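You operate a simulated robot arm through the tools that you are given. There is no shell and no other tool. Be economical: measure what you need, move in short steps, check, and stop when the job is done.

You run a simulated robot arm. Do the job below in one go: nothing can be reset, and whatever is moved stays where it is left.

TASK
Suck the stain out of the beige carpet tile with the spot cleaner.
Fine: stand the cleaner nozzle back where it was and switch the cleaner off; leave the other tile and the extension and wall switches alone.

It is judged by the outcome, as a careful person would: the job done as asked, and still so three seconds after it is handed in. It fails if anything else is knocked over, pushed out of place, dropped, spilled or broken.

THE ROBOT
A 7-joint arm with a two-finger parallel gripper, fixed in place. Base frame: the origin is at the foot of the arm, x ahead of it, y to its left, z up. Lengths are in mm, angles in rad, forces in N, time in s.
With the tool pointing down near the work surface it reaches from about 480 to 920 mm from the base axis. Its first joint turns from -2.007 to 2.007 rad. Payload 3.91 kg.
Tool frame: the origin (TCP) lies between the finger pads and is the grasp point; the fingertips stand 30 mm ahead of it; z points along the fingers, y is the line along which they close. The gripper opens to 110 mm. The fingers are 20 mm wide and 10 mm thick; the gripper's body (48 by 112 mm) begins 55 mm behind the TCP.
Orientation is that of the tool frame in the base frame, as a unit quaternion [w, x, y, z]. With the fingers straight down and closing along the base's y, the tool's x points along the base's -x, its y along +y and its z along -z.

THE INTERFACE
- The arm moves only by the tool apply_moves. Its argument "commands" is one flat list of numbers, 7 for each row, row after row: the shift along the tool's x, y, z in m, then the turn, a rotation vector about the tool's x, y, z in rad, then the finger opening in m, from 0 to 0.11. In form: [x, y, z, ax, ay, az, hand, x, y, z, ax, ay, az, hand, ...]. A call has 1 to 12 rows; each row shifts and turns the commanded pose from where the row before left it, along the tool's axes as they then stand. Each row takes 0.2 s and may step no farther than 50 mm and 0.15 rad from the row before; otherwise, or with a gripper value out of range, the whole call is refused. A pose out of reach is approached as far as the arm can. The call stops where the force on the tool passes 50 N (or 10 N more than at its start, if that is more) or the arm is blocked; 0.2 s more then pass. The fingers move at their own pace (about 153 mm/s each) and stop on an object; they squeeze with about 39 N. The grip force told is the motor's: it shows also when the fingers shut on nothing. Time passes only in rows, and 0.2 s behind the last, so rows that do not move let the fingers close. It gives the time, the measured TCP pose, the force on the tool (base axes), the opening and the grip force at its end, in the units of the frame above (readings bear some noise), and new pictures: "show" is both (left out), scene, wrist or none.
- Cameras (640 x 400 px; columns grow to the right, rows downward): "scene" is fixed at [49.1, -499.4, 1758.8]; the picture's right is [0.53, -0.85, 0.00], its down [-0.46, -0.28, -0.84] and it looks along [0.72, 0.45, -0.54] (base axes); focal length 345 px, centre (320, 200). "wrist" rides on the gripper at [72, 17, -103] in the tool frame; the picture's right is [-0.23, 0.97, 0.00], its down [-0.76, -0.18, -0.62] and it looks along [-0.61, -0.14, 0.78] (tool axes); focal length 222 px, centre (320, 200). There is no depth. A picture from a camera that has moved, and an enlarged one, comes with that camera's place and axes in the base frame and with its lens.
- move_column(by): slides the trunk up (or, below 0, down) by that many mm; the arm rides with it, the base frame stays. It gives what a move gives, with no picture.
- enlarge(camera, box): a new picture of the part [left, top, right, bottom] of that camera's present view, enlarged. It takes no simulated time.
- sign_off(): hands the job in; it is judged then, once.

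Work in short steps. Places have to be worked out from the pictures, the camera data and where the tool is seen: move nearer, look again, correct. Check each grasp and each placing, and mend what went wrong. You have 120 turns and 170 pictures in all, those below and enlarged ones among them. Open the gripper and draw the arm clear of the work before you hand the job in, unless the task says otherwise; then end with one line.

The tools are called as a command line: name --argument value ..., lists and objects as JSON in quotes. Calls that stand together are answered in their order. apply_moves: Moves the arm, as the interface text tells. Its arguments: {"type":"object","properties":{"commands":{"type":"array","items":{"type":"number"}},"show":{"type":"string","enum":["both","scene","wrist","none"]}},"required":["commands"]} The other tools are called the same way: move_column (by) slides the trunk up or down; enlarge (camera, box) takes an enlarged picture of a part of a camera's view; sign_off () hands the job in.

At the start:

```text
time_s: 0.0
ee_pos: [434.7, -346.5, 1587.4]
tool_rot: [0.0, -0.001, 1.0, 0.0]
ft_force: [0.9, -0.7, -0.1]
width: 110.2
gripper_force: 0.0
trunk travel left (down, up): [-925.0, 65.0]
```

scene: 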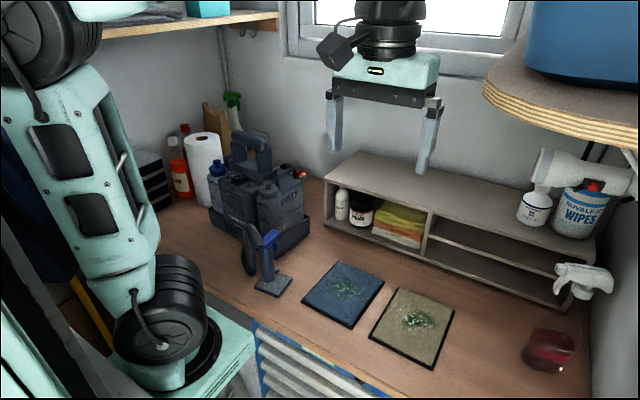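
wrist: 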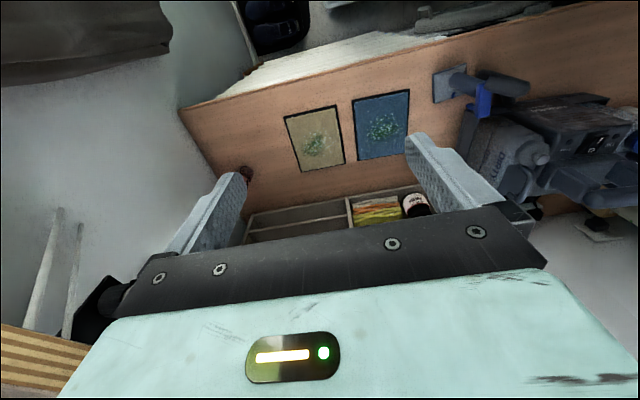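

The scene shows the spot cleaner, its nozzle on a stand, and the two tiles. I'll take enlarged views of the cleaner and of the tiles.

enlarge --camera "scene" --box '[190, 110, 330, 310]'

enlarge --camera "wrist" --box '[400, 50, 640, 240]'

enlarge --camera "scene" --box '[230, 210, 470, 380]'

```text
2.00 times, centred on (260, 210) of scene
camera zoom: at [49.1, -499.4, 1758.8], right [0.53, -0.85, 0.0], down [-0.46, -0.28, -0.84], along [0.72, 0.45, -0.54], focal length 691 px, centre (440, 180)
```

zoom: 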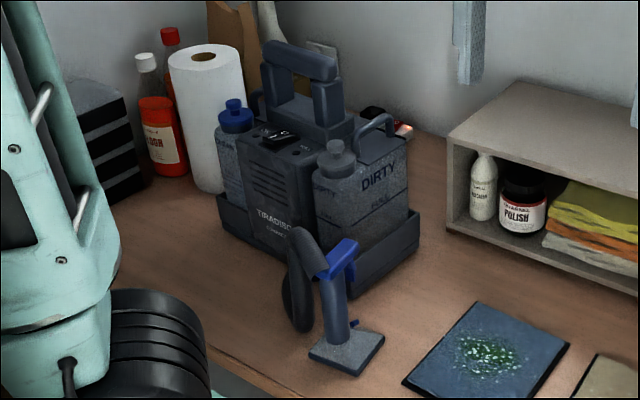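

```text
2.11 times, centred on (520, 145) of wrist
camera zoom: at [362.8, -327.9, 1689.6], right [0.23, 0.97, 0.0], down [0.76, -0.18, 0.62], along [0.61, -0.14, -0.78], focal length 468 px, centre (-101, 316)
```

zoom: 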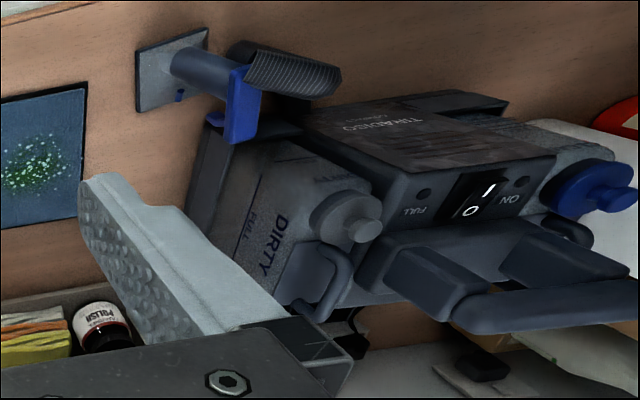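

```text
2.35 times, centred on (350, 295) of scene
camera zoom: at [49.1, -499.4, 1758.8], right [0.53, -0.85, 0.0], down [-0.46, -0.28, -0.84], along [0.72, 0.45, -0.54], focal length 813 px, centre (249, -24)
```

zoom: 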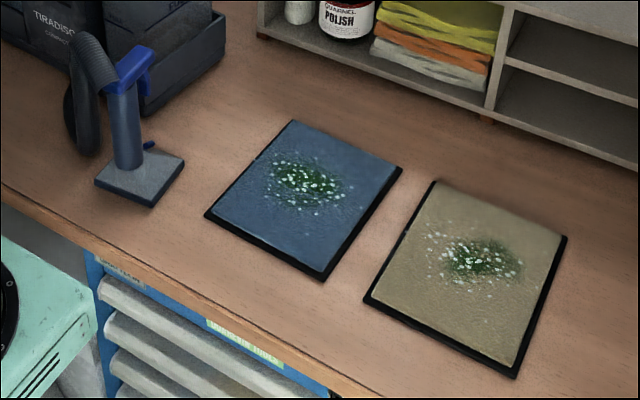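

Estimates: nozzle plate about (552,-30), beige tile about (629,-402), power rocker about (687,177,1265). I'll move the wrist camera over towards the cleaner's switch to look more closely.

apply_moves --commands '[-0.0138, 0.0447, 0.0131, 0, 0, 0, 0.11, -0.0138, 0.0447, 0.0131, 0, 0, 0, 0.11, -0.0138, 0.0447, 0.0131, 0, 0, 0, 0.11, -0.0138, 0.0447, 0.0131, 0, 0, 0, 0.11, -0.0138, 0.0447, 0.0131, 0, 0, 0, 0.11, -0.0138, 0.0447, 0.0131, 0, 0, 0, 0.11, -0.0138, 0.0447, 0.0131, 0, 0, 0, 0.11, -0.0138, 0.0447, 0.0131, 0, 0, 0, 0.11]'

```text
time_s: 1.8
ee_pos: [544.4, 8.6, 1483.7]
tool_rot: [0.001, 0.001, 1.0, -0.001]
ft_force: [0.1, -0.9, -0.1]
width: 110.0
gripper_force: 0.0
trunk travel left (down, up): [-925.0, 65.0]
camera wrist: at [473.0, 25.2, 1586.9], right [0.23, 0.97, 0.0], down [0.76, -0.18, 0.62], along [0.61, -0.14, -0.78], focal length 222 px, centre (320, 200)
```

scene: 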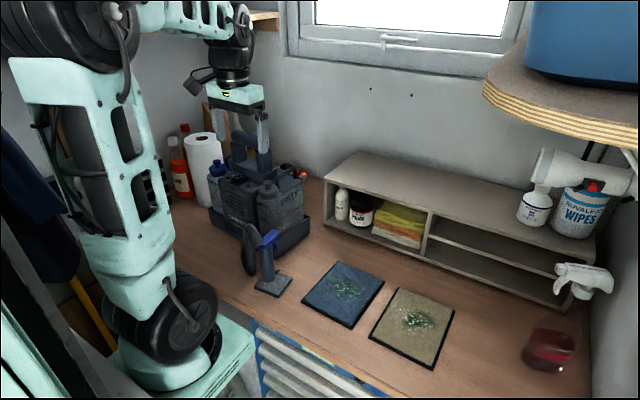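
wrist: 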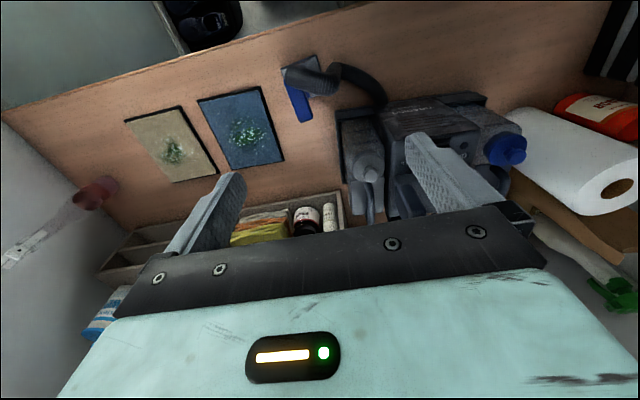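

I'm now in front of the nozzle and cleaner, so I'll enlarge this view of the nozzle. After that I'll move towards the switch.

enlarge --camera "wrist" --box '[260, 30, 420, 130]'

apply_moves --commands '[-0.0, 0.0447, 0.0131, 0, 0, 0, 0.11, -0.0, 0.0447, 0.0131, 0, 0, 0, 0.11, -0.0, 0.0447, 0.0131, 0, 0, 0, 0.11, -0.0, 0.04, 0.0131, 0, 0, 0, 0.11]'

```text
4.00 times, centred on (340, 80) of wrist
camera zoom: at [473.0, 25.2, 1586.9], right [0.23, 0.97, 0.0], down [0.76, -0.18, 0.62], along [0.61, -0.14, -0.78], focal length 888 px, centre (240, 680)
```

zoom: 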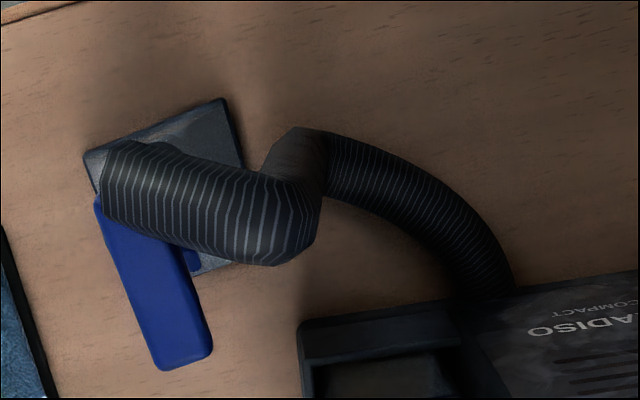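

```text
time_s: 2.8
ee_pos: [549.3, 185.1, 1429.4]
tool_rot: [0.0, 0.0, 1.0, 0.0]
ft_force: [0.2, -0.8, -0.1]
width: 110.1
gripper_force: 0.1
trunk travel left (down, up): [-925.0, 65.0]
camera wrist: at [476.9, 201.4, 1531.8], right [0.23, 0.97, 0.0], down [0.76, -0.18, 0.62], along [0.61, -0.14, -0.78], focal length 222 px, centre (320, 200)
```

scene: 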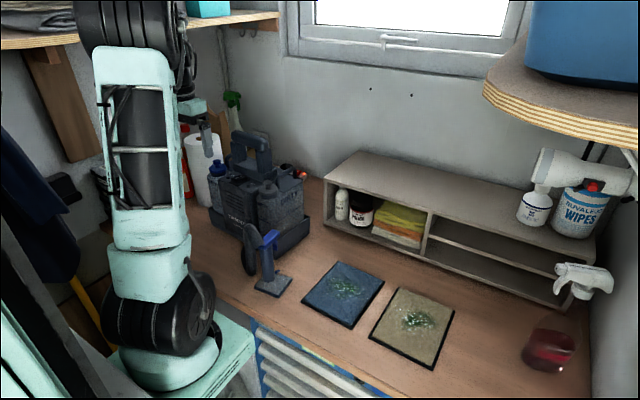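
wrist: 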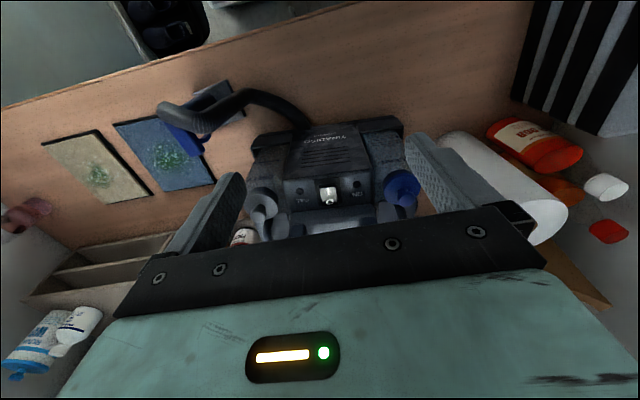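

enlarge --camera "wrist" --box '[240, 110, 420, 240]'

enlarge --camera "scene" --box '[200, 120, 320, 200]'

```text
3.08 times, centred on (330, 175) of wrist
camera zoom: at [476.9, 201.4, 1531.8], right [0.23, 0.97, 0.0], down [0.76, -0.18, 0.62], along [0.61, -0.14, -0.78], focal length 684 px, centre (289, 277)
```

zoom: 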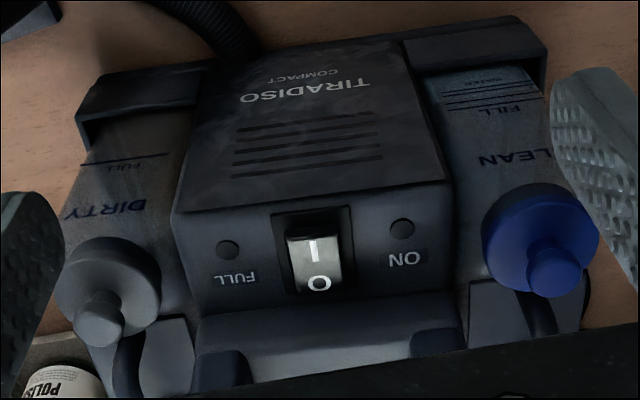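

```text
5.00 times, centred on (260, 160) of scene
camera zoom: at [49.1, -499.4, 1758.8], right [0.53, -0.85, 0.0], down [-0.46, -0.28, -0.84], along [0.72, 0.45, -0.54], focal length 1727 px, centre (620, 400)
```

zoom: 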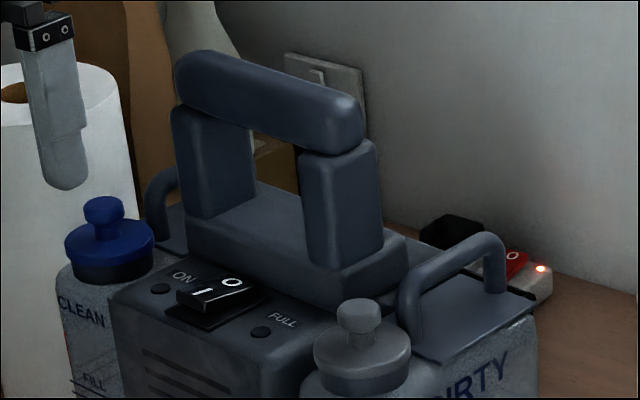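

The rocker is at about (677,170,1268). The I end faces -x and sits raised, and the ON lamp is dark, so the cleaner is off. The carry handle is just behind it, so I'll close the fingers, tilt the tool back away from the handle and approach.

apply_moves --commands '[0, 0, 0, 0, -0.15, 0, 0.0, 0, 0, 0, 0, -0.15, 0, 0, -0.0207, -0.005, 0.0357, 0, 0, 0, 0, -0.0207, -0.005, 0.0357, 0, 0, 0, 0, -0.0207, -0.005, 0.0357, 0, 0, 0, 0]'

```text
time_s: 4.0
ee_pos: [636.9, 173.0, 1346.6]
tool_rot: [0.15, 0.0, 0.989, 0.0]
ft_force: [-0.3, -0.3, -0.5]
width: 0.0
gripper_force: 37.6
trunk travel left (down, up): [-925.0, 65.0]
camera wrist: at [536.2, 188.9, 1424.5], right [0.22, 0.97, 0.07], down [0.54, -0.18, 0.82], along [0.81, -0.14, -0.57], focal length 222 px, centre (320, 200)
```

scene: 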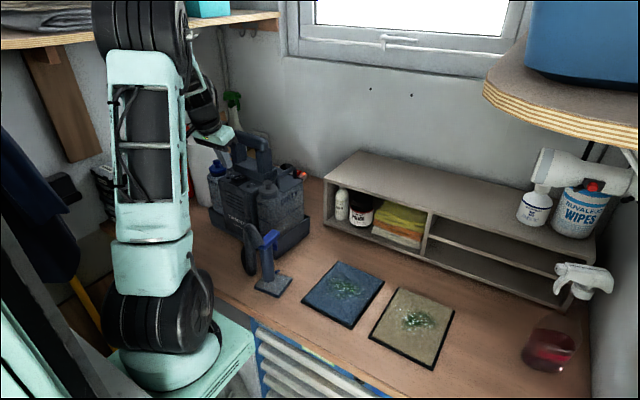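
wrist: 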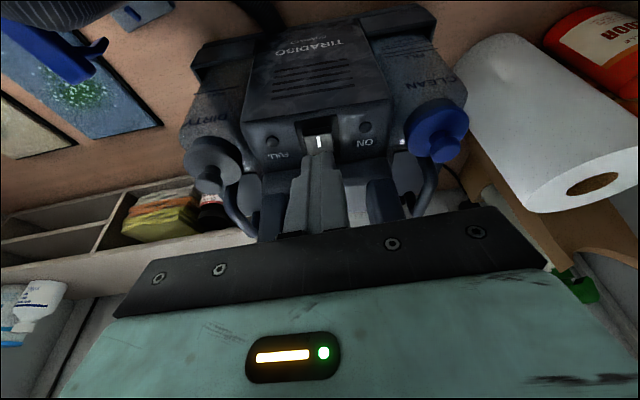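

The I mark is at about (665,170), which agrees with my estimate. I'll move to hover just above it.

apply_moves --commands '[-0.0222, -0.003, 0.0299, 0, 0, 0, 0, 0, 0, 0, 0, 0, 0, 0]'

enlarge --camera "wrist" --box '[240, 80, 400, 220]'

enlarge --camera "scene" --box '[180, 100, 320, 200]'

```text
time_s: 4.6
ee_pos: [666.0, 169.5, 1323.4]
tool_rot: [0.149, 0.0, 0.989, 0.0]
ft_force: [0.0, -0.8, -0.7]
width: 0.1
gripper_force: 37.7
trunk travel left (down, up): [-925.0, 65.0]
camera wrist: at [566.8, 186.1, 1400.0], right [0.22, 0.97, 0.07], down [0.54, -0.18, 0.82], along [0.81, -0.14, -0.57], focal length 222 px, centre (320, 200)
```

scene: 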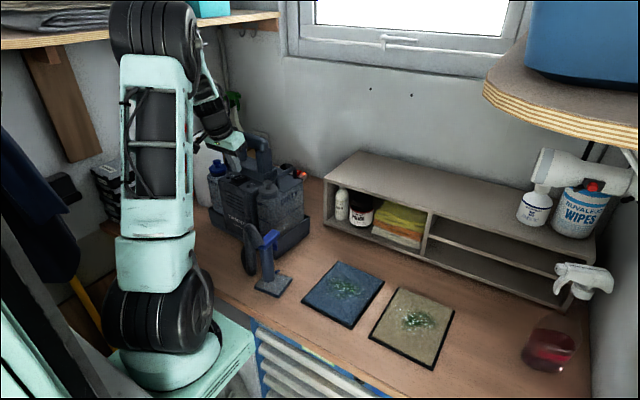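
wrist: 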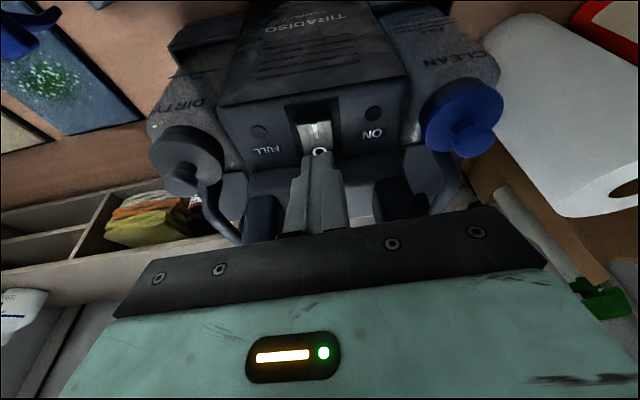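

```text
2.86 times, centred on (320, 150) of wrist
camera zoom: at [566.8, 186.1, 1400.0], right [0.22, 0.97, 0.07], down [0.54, -0.18, 0.82], along [0.81, -0.14, -0.57], focal length 635 px, centre (320, 343)
```

zoom: 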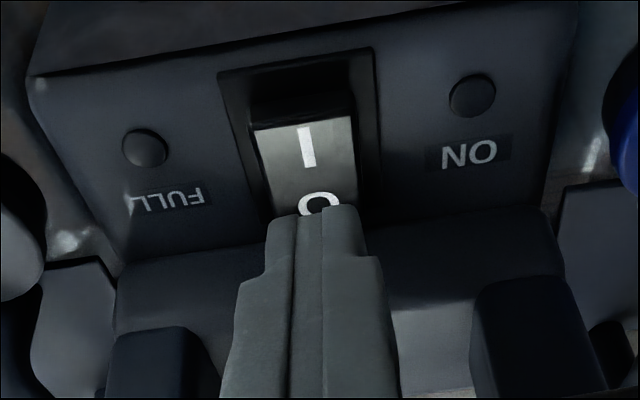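

```text
4.00 times, centred on (250, 150) of scene
camera zoom: at [49.1, -499.4, 1758.8], right [0.53, -0.85, 0.0], down [-0.46, -0.28, -0.84], along [0.72, 0.45, -0.54], focal length 1382 px, centre (600, 400)
```

zoom: 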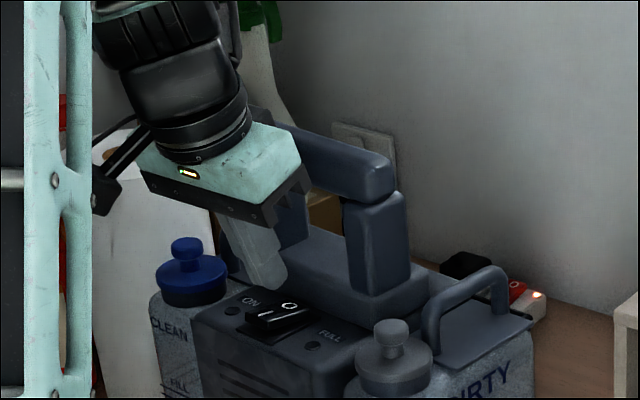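

The fingertip's lower corner is at about x=665, y=170, z=1292, right over the I end. I'll press straight down in small steps.

apply_moves --commands '[0.0036, 0, 0.0115, 0, 0, 0, 0, 0.0012, 0, 0.0038, 0, 0, 0, 0, 0.0012, 0, 0.0038, 0, 0, 0, 0, 0.0009, 0, 0.0029, 0, 0, 0, 0]' --show "none"

enlarge --camera "wrist" --box '[240, 80, 400, 220]'

```text
time_s: 5.6
ee_pos: [666.7, 169.8, 1303.1]
tool_rot: [0.15, 0.0, 0.989, 0.002]
ft_force: [-4.2, 0.1, 13.1]
width: 0.0
gripper_force: 37.3
trunk travel left (down, up): [-925.0, 65.0]
```

```text
2.86 times, centred on (320, 150) of wrist
camera zoom: at [566.0, 186.3, 1378.8], right [0.22, 0.97, 0.07], down [0.54, -0.18, 0.82], along [0.81, -0.14, -0.57], focal length 635 px, centre (320, 343)
```

zoom: 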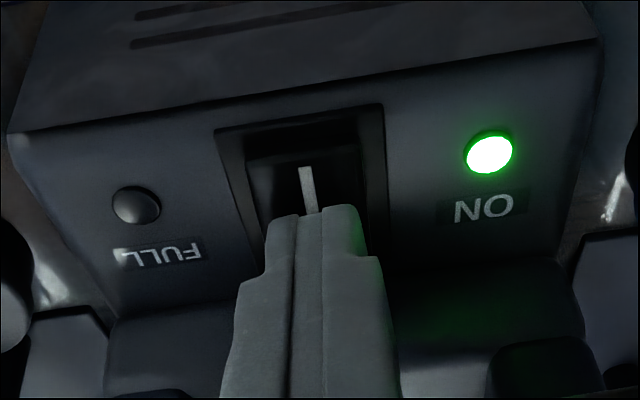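

The green ON lamp is lit, so the cleaner is on. I'll retreat and take a closer look at the nozzle.

apply_moves --commands '[0.0216, 0, -0.0318, 0, 0, 0, 0, 0.0098, -0.01, -0.0292, 0, 0, 0, 0, 0.0098, -0.01, -0.0292, 0, 0, 0, 0, 0.0308, -0.03, -0.0018, 0, 0, 0, 0, 0.0308, -0.03, -0.0018, 0, 0, 0, 0, 0.0308, -0.03, -0.0018, 0, 0, 0, 0, 0.0308, -0.03, -0.0018, 0, 0, 0, 0, 0.0308, -0.03, -0.0018, 0, 0, 0, 0]'

```text
time_s: 7.4
ee_pos: [454.5, 1.3, 1340.7]
tool_rot: [0.148, -0.001, 0.989, -0.001]
ft_force: [0.4, 0.4, -0.2]
width: 0.0
gripper_force: 37.7
trunk travel left (down, up): [-925.0, 65.0]
camera wrist: at [354.7, 18.5, 1416.6], right [0.22, 0.97, 0.07], down [0.54, -0.18, 0.82], along [0.81, -0.14, -0.57], focal length 222 px, centre (320, 200)
```

scene: 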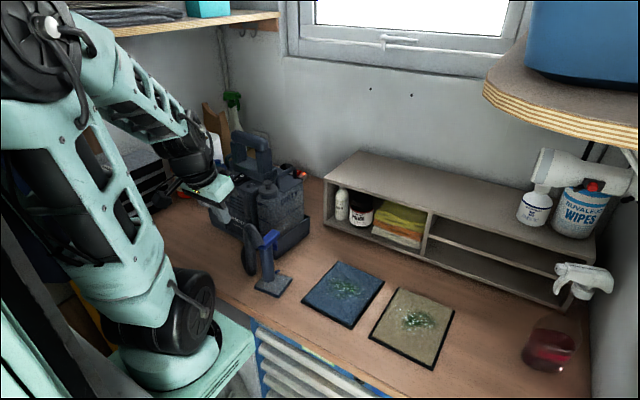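
wrist: 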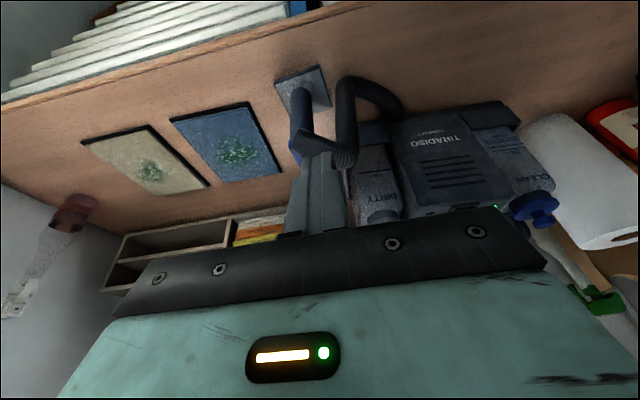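

The fingers hide the nozzle top, so I'll open them and zoom in.

apply_moves --commands '[0, 0, 0, 0, 0, 0, 0.11, 0, 0, 0, 0, 0, 0, 0.11]' --show "none"

enlarge --camera "wrist" --box '[250, 50, 410, 180]'

enlarge --camera "scene" --box '[220, 200, 320, 310]'

```text
time_s: 8.0
ee_pos: [454.2, 1.8, 1339.6]
tool_rot: [0.149, 0.0, 0.989, 0.0]
ft_force: [-0.2, 0.6, -0.3]
width: 110.3
gripper_force: 0.0
trunk travel left (down, up): [-925.0, 65.0]
```

```text
3.08 times, centred on (330, 115) of wrist
camera zoom: at [354.5, 18.4, 1416.9], right [0.22, 0.97, 0.07], down [0.54, -0.18, 0.82], along [0.81, -0.14, -0.57], focal length 684 px, centre (289, 462)
```

zoom: 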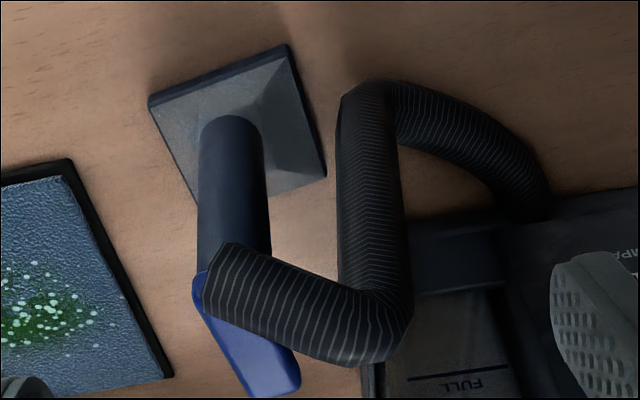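

```text
3.64 times, centred on (270, 255) of scene
camera zoom: at [49.1, -499.4, 1758.8], right [0.53, -0.85, 0.0], down [-0.46, -0.28, -0.84], along [0.72, 0.45, -0.54], focal length 1256 px, centre (502, 0)
```

zoom: 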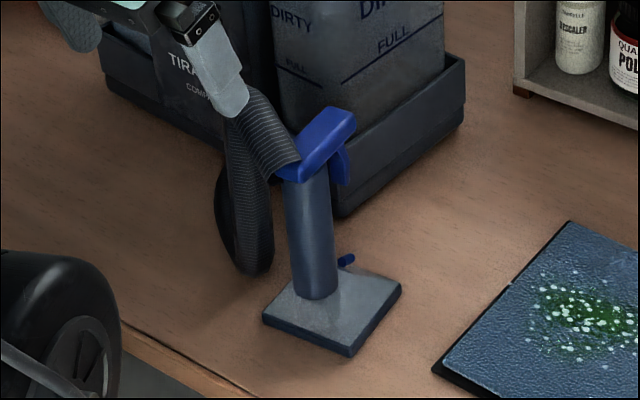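

The nozzle has a square plate (about 75 mm, centred near (556,-27)) and a vertical tube about 32 mm across from z 1065 to 1180. The trigger head points +x, and the hose leaves towards +y and drops near y=40. I'll approach the tube from the -x side with about 1.05 rad tilt, so I tilt first.

apply_moves --commands '[0, -0.007, 0, 0, -0.15, 0, 0.11, 0, -0.007, 0, 0, -0.15, 0, 0.11, 0, -0.007, 0, 0, -0.15, 0, 0.11, 0, -0.007, 0, 0, -0.15, 0, 0.11, 0, 0, 0, 0, -0.15, 0, 0.11]'

```text
time_s: 9.2
ee_pos: [534.2, 48.6, 1428.6]
tool_rot: [0.5, 0.001, 0.866, -0.001]
ft_force: [0.4, -0.7, 0.0]
width: 109.9
gripper_force: 0.0
out of reach, approached as far as the arm can: row 1, 2, 3, 4, 5
trunk travel left (down, up): [-925.0, 65.0]
camera wrist: at [408.2, 66.4, 1415.6], right [0.11, 0.97, 0.2], down [-0.16, -0.18, 0.97], along [0.98, -0.14, 0.14], focal length 222 px, centre (320, 200)
```

scene: 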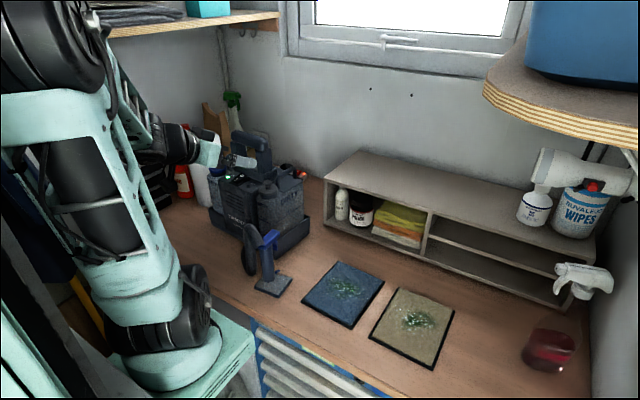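
wrist: 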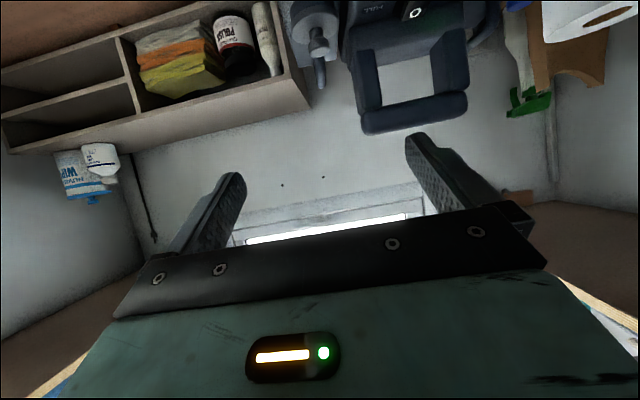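

Pointing the tool along +x is too close in for the arm. Coming from the -y side (tool pointing mostly +y) keeps the wrist at a comfortable radius and avoids both the trigger and the hose, so I'll yaw 1.2 rad about base z and keep the tilt.

apply_moves --commands '[0, 0, 0, -0.129, 0, -0.0745, 0.11, 0, 0, 0, -0.129, 0, -0.0745, 0.11, 0, 0, 0, -0.129, 0, -0.0745, 0.11, 0, 0, 0, -0.129, 0, -0.0745, 0.11, 0, 0, 0, -0.129, 0, -0.0745, 0.11, 0, 0, 0, -0.129, 0, -0.0745, 0.11, 0, 0, 0, -0.129, 0, -0.0745, 0.11, 0, 0, 0, -0.129, 0, -0.0745, 0.11]'

```text
time_s: 11.0
ee_pos: [543.5, 194.6, 1438.5]
tool_rot: [0.387, -0.47, 0.757, 0.237]
ft_force: [-1.0, 1.4, 0.5]
width: 110.1
gripper_force: 0.0
out of reach, approached as far as the arm can: row 1, 2, 3, 4, 5, 6, 7, 8
trunk travel left (down, up): [-925.0, 65.0]
camera wrist: at [472.5, 88.2, 1439.4], right [-0.81, 0.55, 0.18], down [0.13, -0.13, 0.98], along [0.57, 0.82, 0.03], focal length 222 px, centre (320, 200)
```

scene: 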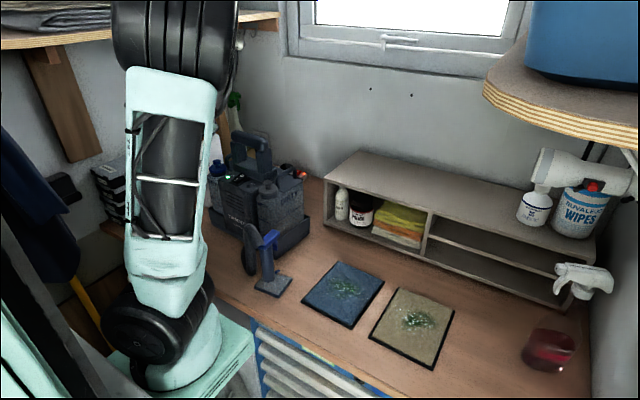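
wrist: 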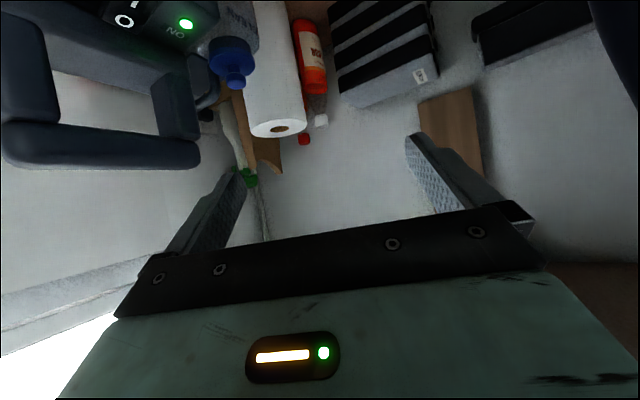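

The commanded pose was still out of range. I'll shift towards +x/-y, up in free space, to get back into reach.

apply_moves --commands '[0.0141, -0.0378, -0.0244, 0, 0, 0, 0.11, 0.0141, -0.0378, -0.0244, 0, 0, 0, 0.11, 0.0141, -0.0378, -0.0244, 0, 0, 0, 0.11, 0.0141, -0.0378, -0.0244, 0, 0, 0, 0.11, 0.0141, -0.0378, -0.0244, 0, 0, 0, 0.11, 0.0141, -0.0378, -0.0244, 0, 0, 0, 0.11]'

```text
time_s: 12.4
ee_pos: [694.3, -40.0, 1454.8]
tool_rot: [0.415, -0.486, 0.716, 0.28]
ft_force: [0.1, 1.0, 0.3]
width: 110.0
gripper_force: 0.0
trunk travel left (down, up): [-925.0, 65.0]
camera wrist: at [632.8, -150.8, 1442.4], right [-0.86, 0.47, 0.19], down [0.1, -0.21, 0.97], along [0.49, 0.86, 0.14], focal length 222 px, centre (320, 200)
```

scene: 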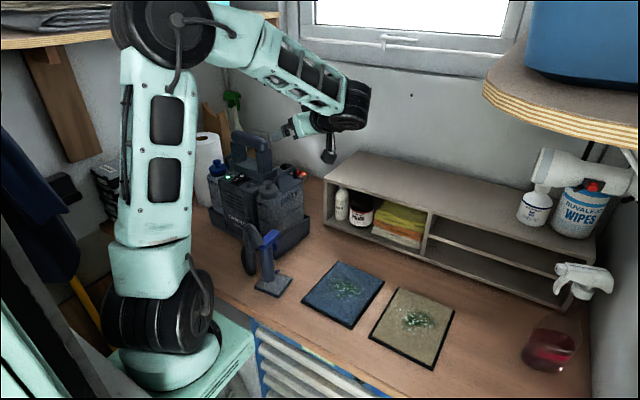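
wrist: 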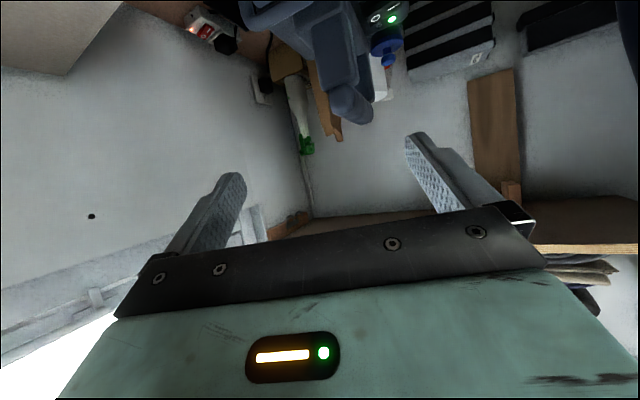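

The pose is in reach again with the intended orientation (tool z about (0.32,0.81,-0.50)). I'll move towards a pre-grasp on the -y side of the nozzle, staying high for now.

apply_moves --commands '[0.0315, 0.0195, -0.0195, 0, 0, 0, 0.11, 0.0315, 0.0195, -0.0195, 0, 0, 0, 0.11, 0.0315, 0.0195, -0.0195, 0, 0, 0, 0.11, 0.0315, 0.0195, -0.0195, 0, 0, 0, 0.11, 0.0315, 0.0195, -0.0195, 0, 0, 0, 0.11, 0.0315, 0.0195, -0.0195, 0, 0, 0, 0.11]'

```text
time_s: 13.8
ee_pos: [514.9, -179.4, 1351.0]
tool_rot: [0.415, -0.486, 0.716, 0.279]
ft_force: [0.3, -0.5, -0.2]
width: 110.0
gripper_force: 0.1
trunk travel left (down, up): [-925.0, 65.0]
camera wrist: at [452.9, -289.6, 1339.0], right [-0.86, 0.47, 0.19], down [0.1, -0.21, 0.97], along [0.49, 0.86, 0.14], focal length 222 px, centre (320, 200)
```

scene: 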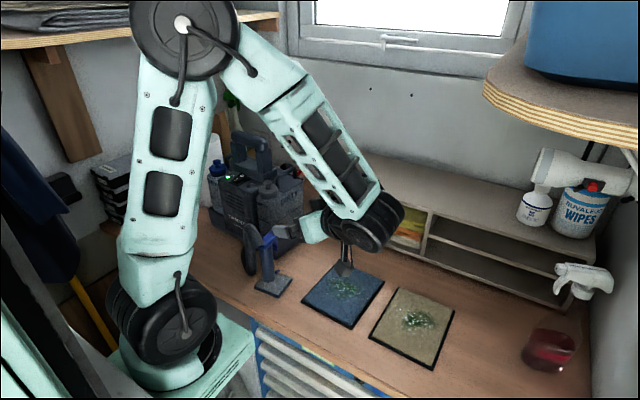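
wrist: 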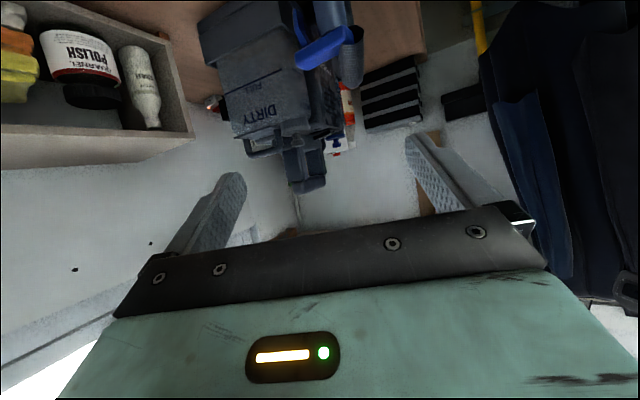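

Lowering to nozzle level, about 120 mm back from it, to look at it along the approach line.

apply_moves --commands '[0.0282, 0.0036, 0.0271, 0, 0, 0, 0.11, 0.0282, 0.0036, 0.0271, 0, 0, 0, 0.11, 0.0282, 0.0036, 0.0271, 0, 0, 0, 0.11, 0.0282, 0.0036, 0.0271, 0, 0, 0, 0.11]'

enlarge --camera "scene" --box '[220, 180, 380, 300]'

```text
time_s: 14.8
ee_pos: [515.6, -137.2, 1198.1]
tool_rot: [0.415, -0.486, 0.717, 0.279]
ft_force: [-0.2, -0.4, 0.3]
width: 110.2
gripper_force: 0.1
trunk travel left (down, up): [-925.0, 65.0]
camera wrist: at [452.6, -247.6, 1185.9], right [-0.86, 0.47, 0.19], down [0.1, -0.21, 0.97], along [0.49, 0.86, 0.14], focal length 222 px, centre (320, 200)
```

scene: 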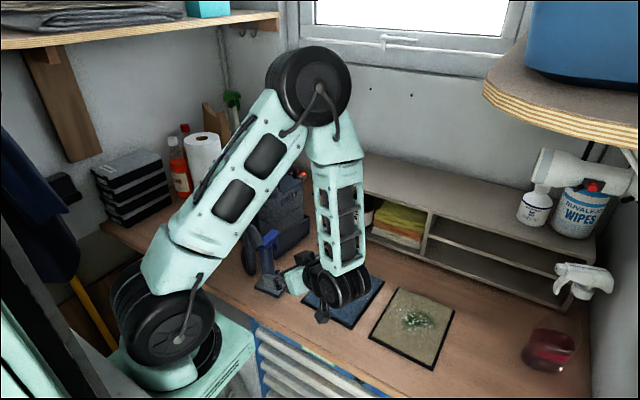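
wrist: 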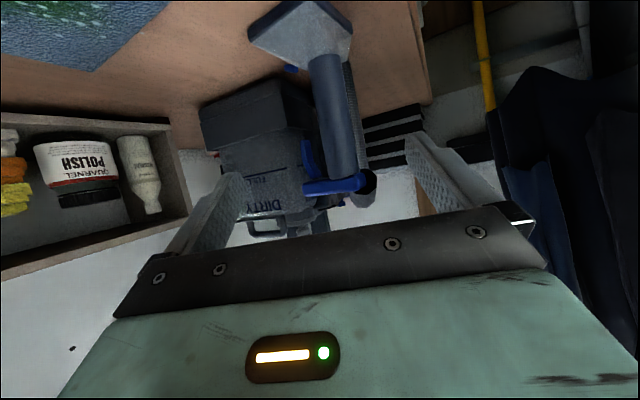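

```text
3.33 times, centred on (300, 240) of scene
camera zoom: at [49.1, -499.4, 1758.8], right [0.53, -0.85, 0.0], down [-0.46, -0.28, -0.84], along [0.72, 0.45, -0.54], focal length 1151 px, centre (387, 67)
```

zoom: 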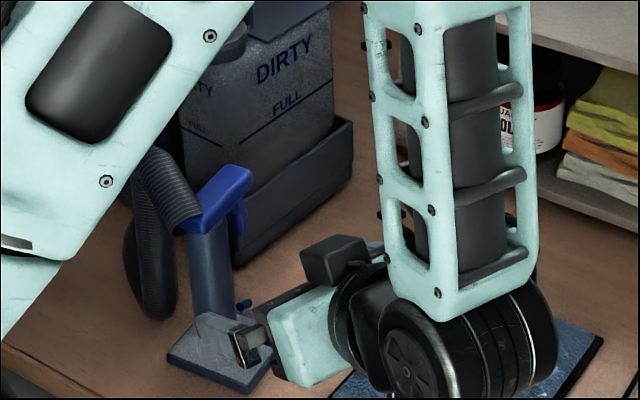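

From this view the tube axis is at about (543,-28), vertical, roughly 33 mm wide. I'll align laterally (+14 mm in tool y), narrow the opening to 70 mm and advance part way.

apply_moves --commands '[0.0117, 0.014, 0.02, 0, 0, 0, 0.07, 0, 0, 0.025, 0, 0, 0, 0.07, 0, 0, 0.025, 0, 0, 0, 0.07]'

enlarge --camera "scene" --box '[220, 190, 360, 310]'

```text
time_s: 15.6
ee_pos: [523.8, -83.7, 1151.1]
tool_rot: [0.415, -0.486, 0.717, 0.279]
ft_force: [0.8, -0.5, -0.3]
width: 70.1
gripper_force: 0.1
trunk travel left (down, up): [-925.0, 65.0]
camera wrist: at [462.1, -194.7, 1139.6], right [-0.86, 0.47, 0.19], down [0.1, -0.21, 0.97], along [0.49, 0.86, 0.14], focal length 222 px, centre (320, 200)
```

scene: 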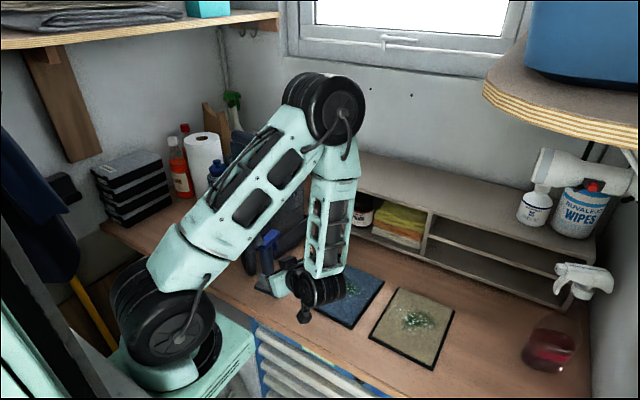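
wrist: 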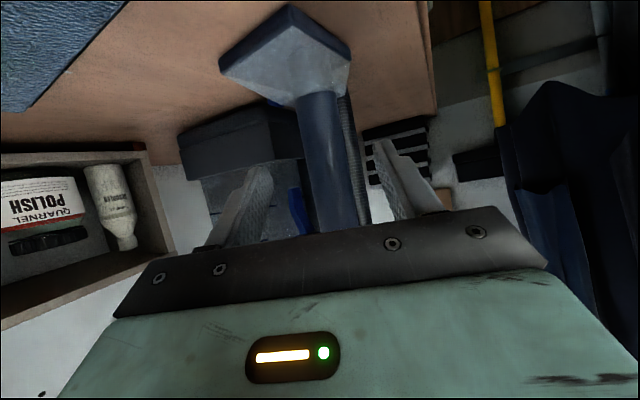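

```text
3.33 times, centred on (290, 250) of scene
camera zoom: at [49.1, -499.4, 1758.8], right [0.53, -0.85, 0.0], down [-0.46, -0.28, -0.84], along [0.72, 0.45, -0.54], focal length 1151 px, centre (420, 33)
```

zoom: 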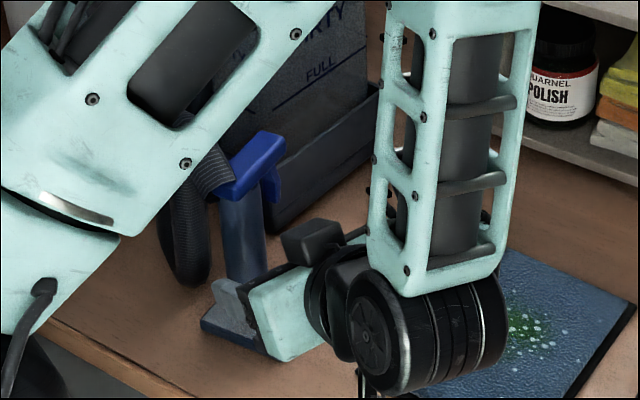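

The tube is centred between the fingers with about 66 mm left to go. I'll advance to the grasp position.

apply_moves --commands '[-0.001, 0.001, 0.022, 0, 0, 0, 0.07, -0.001, 0.001, 0.022, 0, 0, 0, 0.07, -0.0006, 0, 0.022, 0, 0, 0, 0.07]'

enlarge --camera "scene" --box '[220, 190, 360, 310]'

```text
time_s: 16.4
ee_pos: [541.9, -28.1, 1122.6]
tool_rot: [0.415, -0.487, 0.716, 0.28]
ft_force: [0.3, 0.7, 0.0]
width: 70.0
gripper_force: 0.0
trunk travel left (down, up): [-925.0, 65.0]
camera wrist: at [479.8, -138.5, 1110.2], right [-0.86, 0.47, 0.19], down [0.1, -0.21, 0.97], along [0.49, 0.86, 0.14], focal length 222 px, centre (320, 200)
```

scene: 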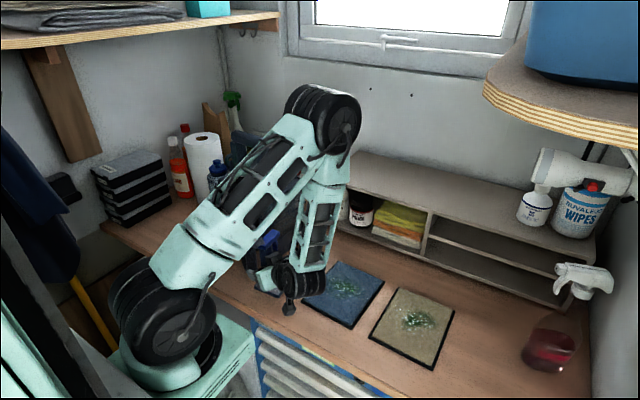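
wrist: 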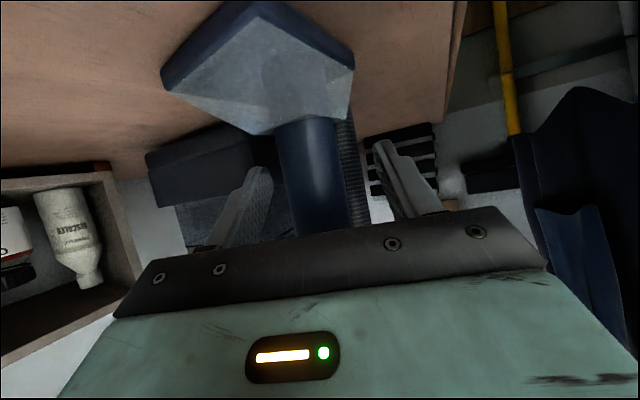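

```text
3.33 times, centred on (290, 250) of scene
camera zoom: at [49.1, -499.4, 1758.8], right [0.53, -0.85, 0.0], down [-0.46, -0.28, -0.84], along [0.72, 0.45, -0.54], focal length 1151 px, centre (420, 33)
```

zoom: 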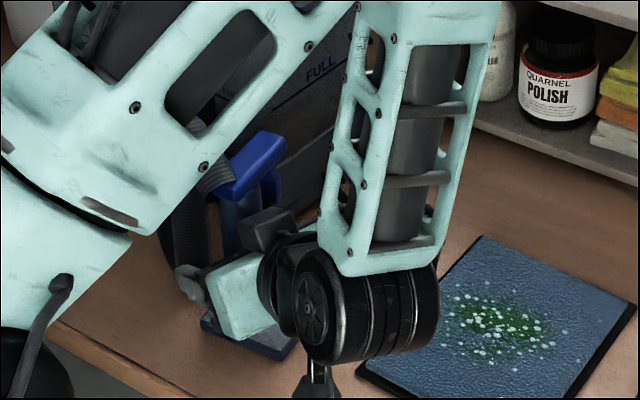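

The tube spans about columns 290–355 at the TCP row, so it's centred and at the right depth. I'll close the fingers.

apply_moves --commands '[0, 0, 0, 0, 0, 0, 0.03, 0, 0, 0, 0, 0, 0, 0.0, 0, 0, 0, 0, 0, 0, 0.0, 0, 0, 0, 0, 0, 0, 0.0]' --show "wrist"

```text
time_s: 17.4
ee_pos: [541.6, -27.6, 1122.7]
tool_rot: [0.414, -0.487, 0.717, 0.28]
ft_force: [0.4, 1.3, 0.3]
width: 32.5
gripper_force: 38.5
trunk travel left (down, up): [-925.0, 65.0]
camera wrist: at [479.8, -138.6, 1110.2], right [-0.86, 0.47, 0.19], down [0.1, -0.21, 0.97], along [0.49, 0.86, 0.14], focal length 222 px, centre (320, 200)
```

wrist: 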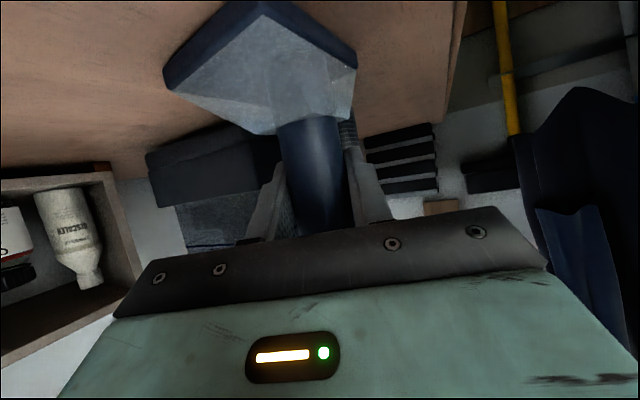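

It's gripped at 32.5 mm. The position to return to is TCP (541.7,-27.8,1122.6). I'll lift straight up 60 mm.

apply_moves --commands '[-0.0173, 0, -0.01, 0, 0, 0, 0.0, -0.0173, 0, -0.01, 0, 0, 0, 0.0, -0.0173, 0, -0.01, 0, 0, 0, 0.0]'

```text
time_s: 18.2
ee_pos: [548.8, -29.7, 1178.9]
tool_rot: [0.414, -0.487, 0.716, 0.281]
ft_force: [0.1, -0.2, -3.1]
width: 32.6
gripper_force: 39.2
out of reach, approached as far as the arm can: row 3
trunk travel left (down, up): [-925.0, 65.0]
camera wrist: at [487.4, -140.3, 1167.3], right [-0.86, 0.46, 0.2], down [0.11, -0.21, 0.97], along [0.49, 0.86, 0.14], focal length 222 px, centre (320, 200)
```

scene: 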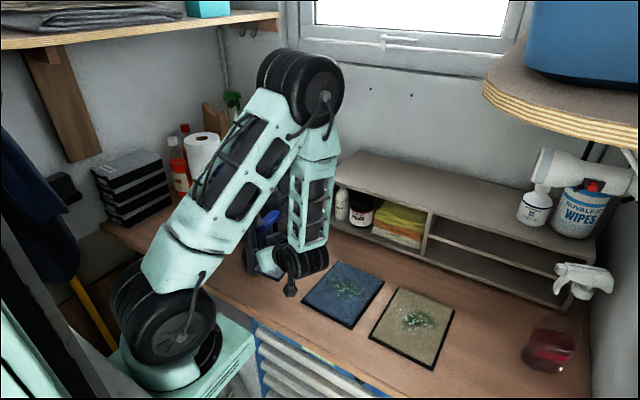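
wrist: 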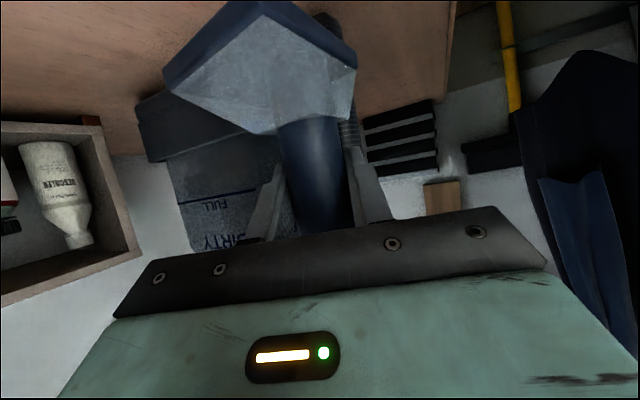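

Lifted cleanly. The beige tile spans about x 543–730 and y -475..-321, with the stain around (650,-406). I'll raise higher and carry the nozzle over the blue tile at a good height.

apply_moves --commands '[-0.0118, -0.0184, -0.0296, 0, 0, 0, 0, -0.0118, -0.0184, -0.0296, 0, 0, 0, 0, 0.017, -0.0228, -0.0295, 0, 0, 0, 0, 0.017, -0.0228, -0.0295, 0, 0, 0, 0, 0.017, -0.0228, -0.0295, 0, 0, 0, 0, 0.017, -0.0228, -0.0295, 0, 0, 0, 0]'

```text
time_s: 19.6
ee_pos: [601.1, -239.8, 1229.9]
tool_rot: [0.414, -0.487, 0.716, 0.28]
ft_force: [-0.7, 1.2, -2.4]
width: 32.5
gripper_force: 38.7
trunk travel left (down, up): [-925.0, 65.0]
camera wrist: at [539.3, -350.0, 1218.3], right [-0.86, 0.47, 0.2], down [0.1, -0.21, 0.97], along [0.49, 0.86, 0.14], focal length 222 px, centre (320, 200)
```

scene: 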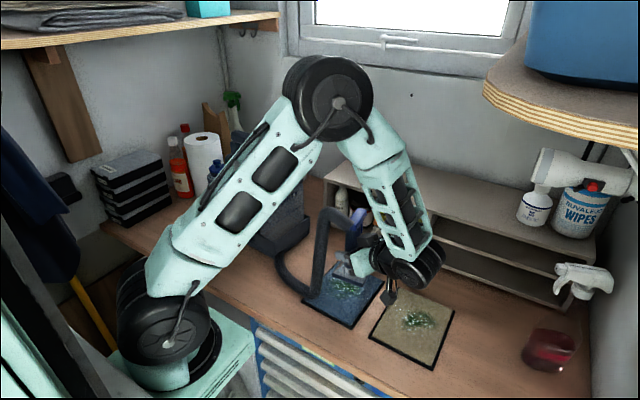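
wrist: 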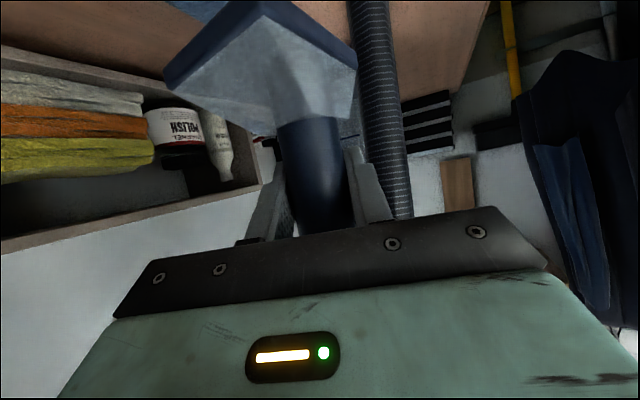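

The hose follows freely. I'll carry on until I'm above the beige tile.

apply_moves --commands '[0.017, -0.0228, -0.0295, 0, 0, 0, 0, 0.017, -0.0228, -0.0295, 0, 0, 0, 0, 0.017, -0.0228, -0.0295, 0, 0, 0, 0, 0.017, -0.0228, -0.0295, 0, 0, 0, 0]'

enlarge --camera "scene" --box '[260, 180, 500, 390]'

```text
time_s: 20.6
ee_pos: [638.3, -398.8, 1230.7]
tool_rot: [0.414, -0.486, 0.716, 0.281]
ft_force: [0.0, -0.6, -2.8]
width: 32.4
gripper_force: 38.7
trunk travel left (down, up): [-925.0, 65.0]
camera wrist: at [576.4, -508.7, 1219.3], right [-0.86, 0.47, 0.2], down [0.11, -0.21, 0.97], along [0.49, 0.86, 0.14], focal length 222 px, centre (320, 200)
```

scene: 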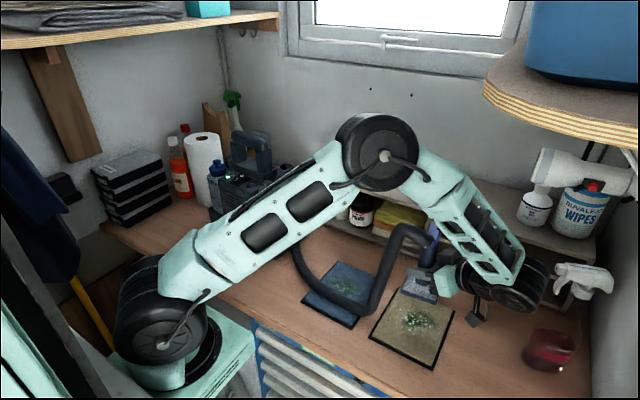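
wrist: 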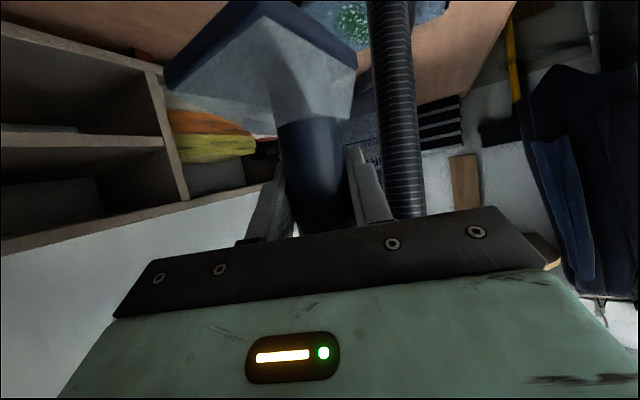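

```text
1.90 times, centred on (380, 285) of scene
camera zoom: at [49.1, -499.4, 1758.8], right [0.53, -0.85, 0.0], down [-0.46, -0.28, -0.84], along [0.72, 0.45, -0.54], focal length 658 px, centre (206, 38)
```

zoom: 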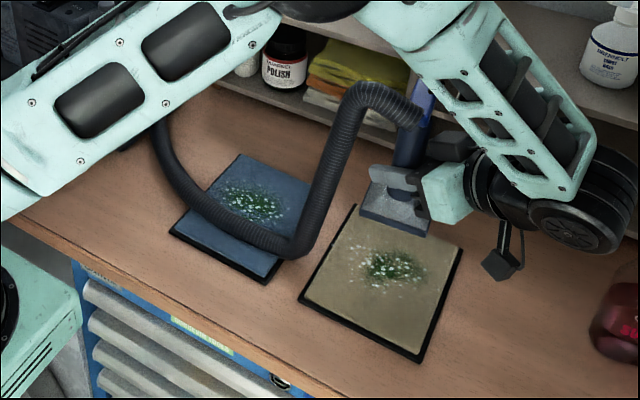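

The stain centre checks out at about (650,-402), and the nozzle is over the tile. I'll lower it to about 15 mm above the tile.

apply_moves --commands '[0.0182, 0, 0.0105, 0, 0, 0, 0, 0.0182, 0, 0.0105, 0, 0, 0, 0, 0.0182, 0, 0.0105, 0, 0, 0, 0, 0.0182, 0, 0.0105, 0, 0, 0, 0]' --show "none"

enlarge --camera "scene" --box '[320, 210, 500, 390]'

```text
time_s: 21.6
ee_pos: [638.4, -399.2, 1145.3]
tool_rot: [0.415, -0.486, 0.716, 0.279]
ft_force: [-0.4, -0.9, -3.4]
width: 32.4
gripper_force: 38.8
trunk travel left (down, up): [-925.0, 65.0]
```

```text
2.22 times, centred on (410, 300) of scene
camera zoom: at [49.1, -499.4, 1758.8], right [0.53, -0.85, 0.0], down [-0.46, -0.28, -0.84], along [0.72, 0.45, -0.54], focal length 768 px, centre (120, -22)
```

zoom: 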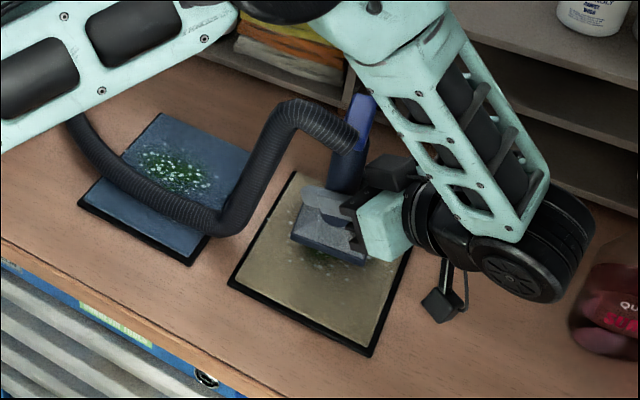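

The nozzle hovers over the stain. I'll lower gently until it lightly contacts the carpet.

apply_moves --commands '[0.0087, 0, 0.005, 0, 0, 0, 0, 0.0026, 0, 0.0015, 0, 0, 0, 0, 0.0017, 0, 0.001, 0, 0, 0, 0]' --show "none"

enlarge --camera "scene" --box '[340, 240, 480, 380]'

```text
time_s: 22.4
ee_pos: [639.2, -399.8, 1134.6]
tool_rot: [0.415, -0.488, 0.716, 0.279]
ft_force: [-3.0, -0.2, 20.7]
width: 32.3
gripper_force: 39.0
trunk travel left (down, up): [-925.0, 65.0]
```

```text
2.86 times, centred on (410, 310) of scene
camera zoom: at [49.1, -499.4, 1758.8], right [0.53, -0.85, 0.0], down [-0.46, -0.28, -0.84], along [0.72, 0.45, -0.54], focal length 987 px, centre (63, -114)
```

zoom: 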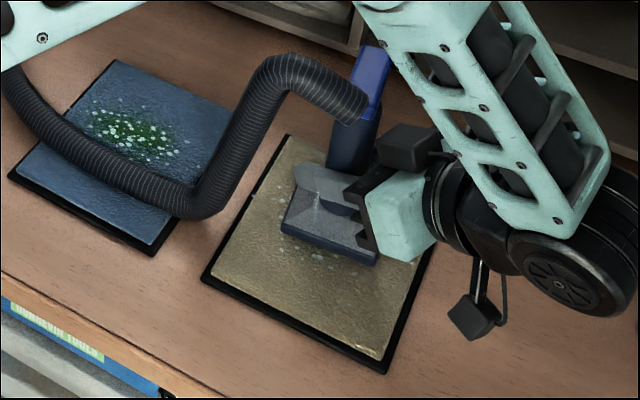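

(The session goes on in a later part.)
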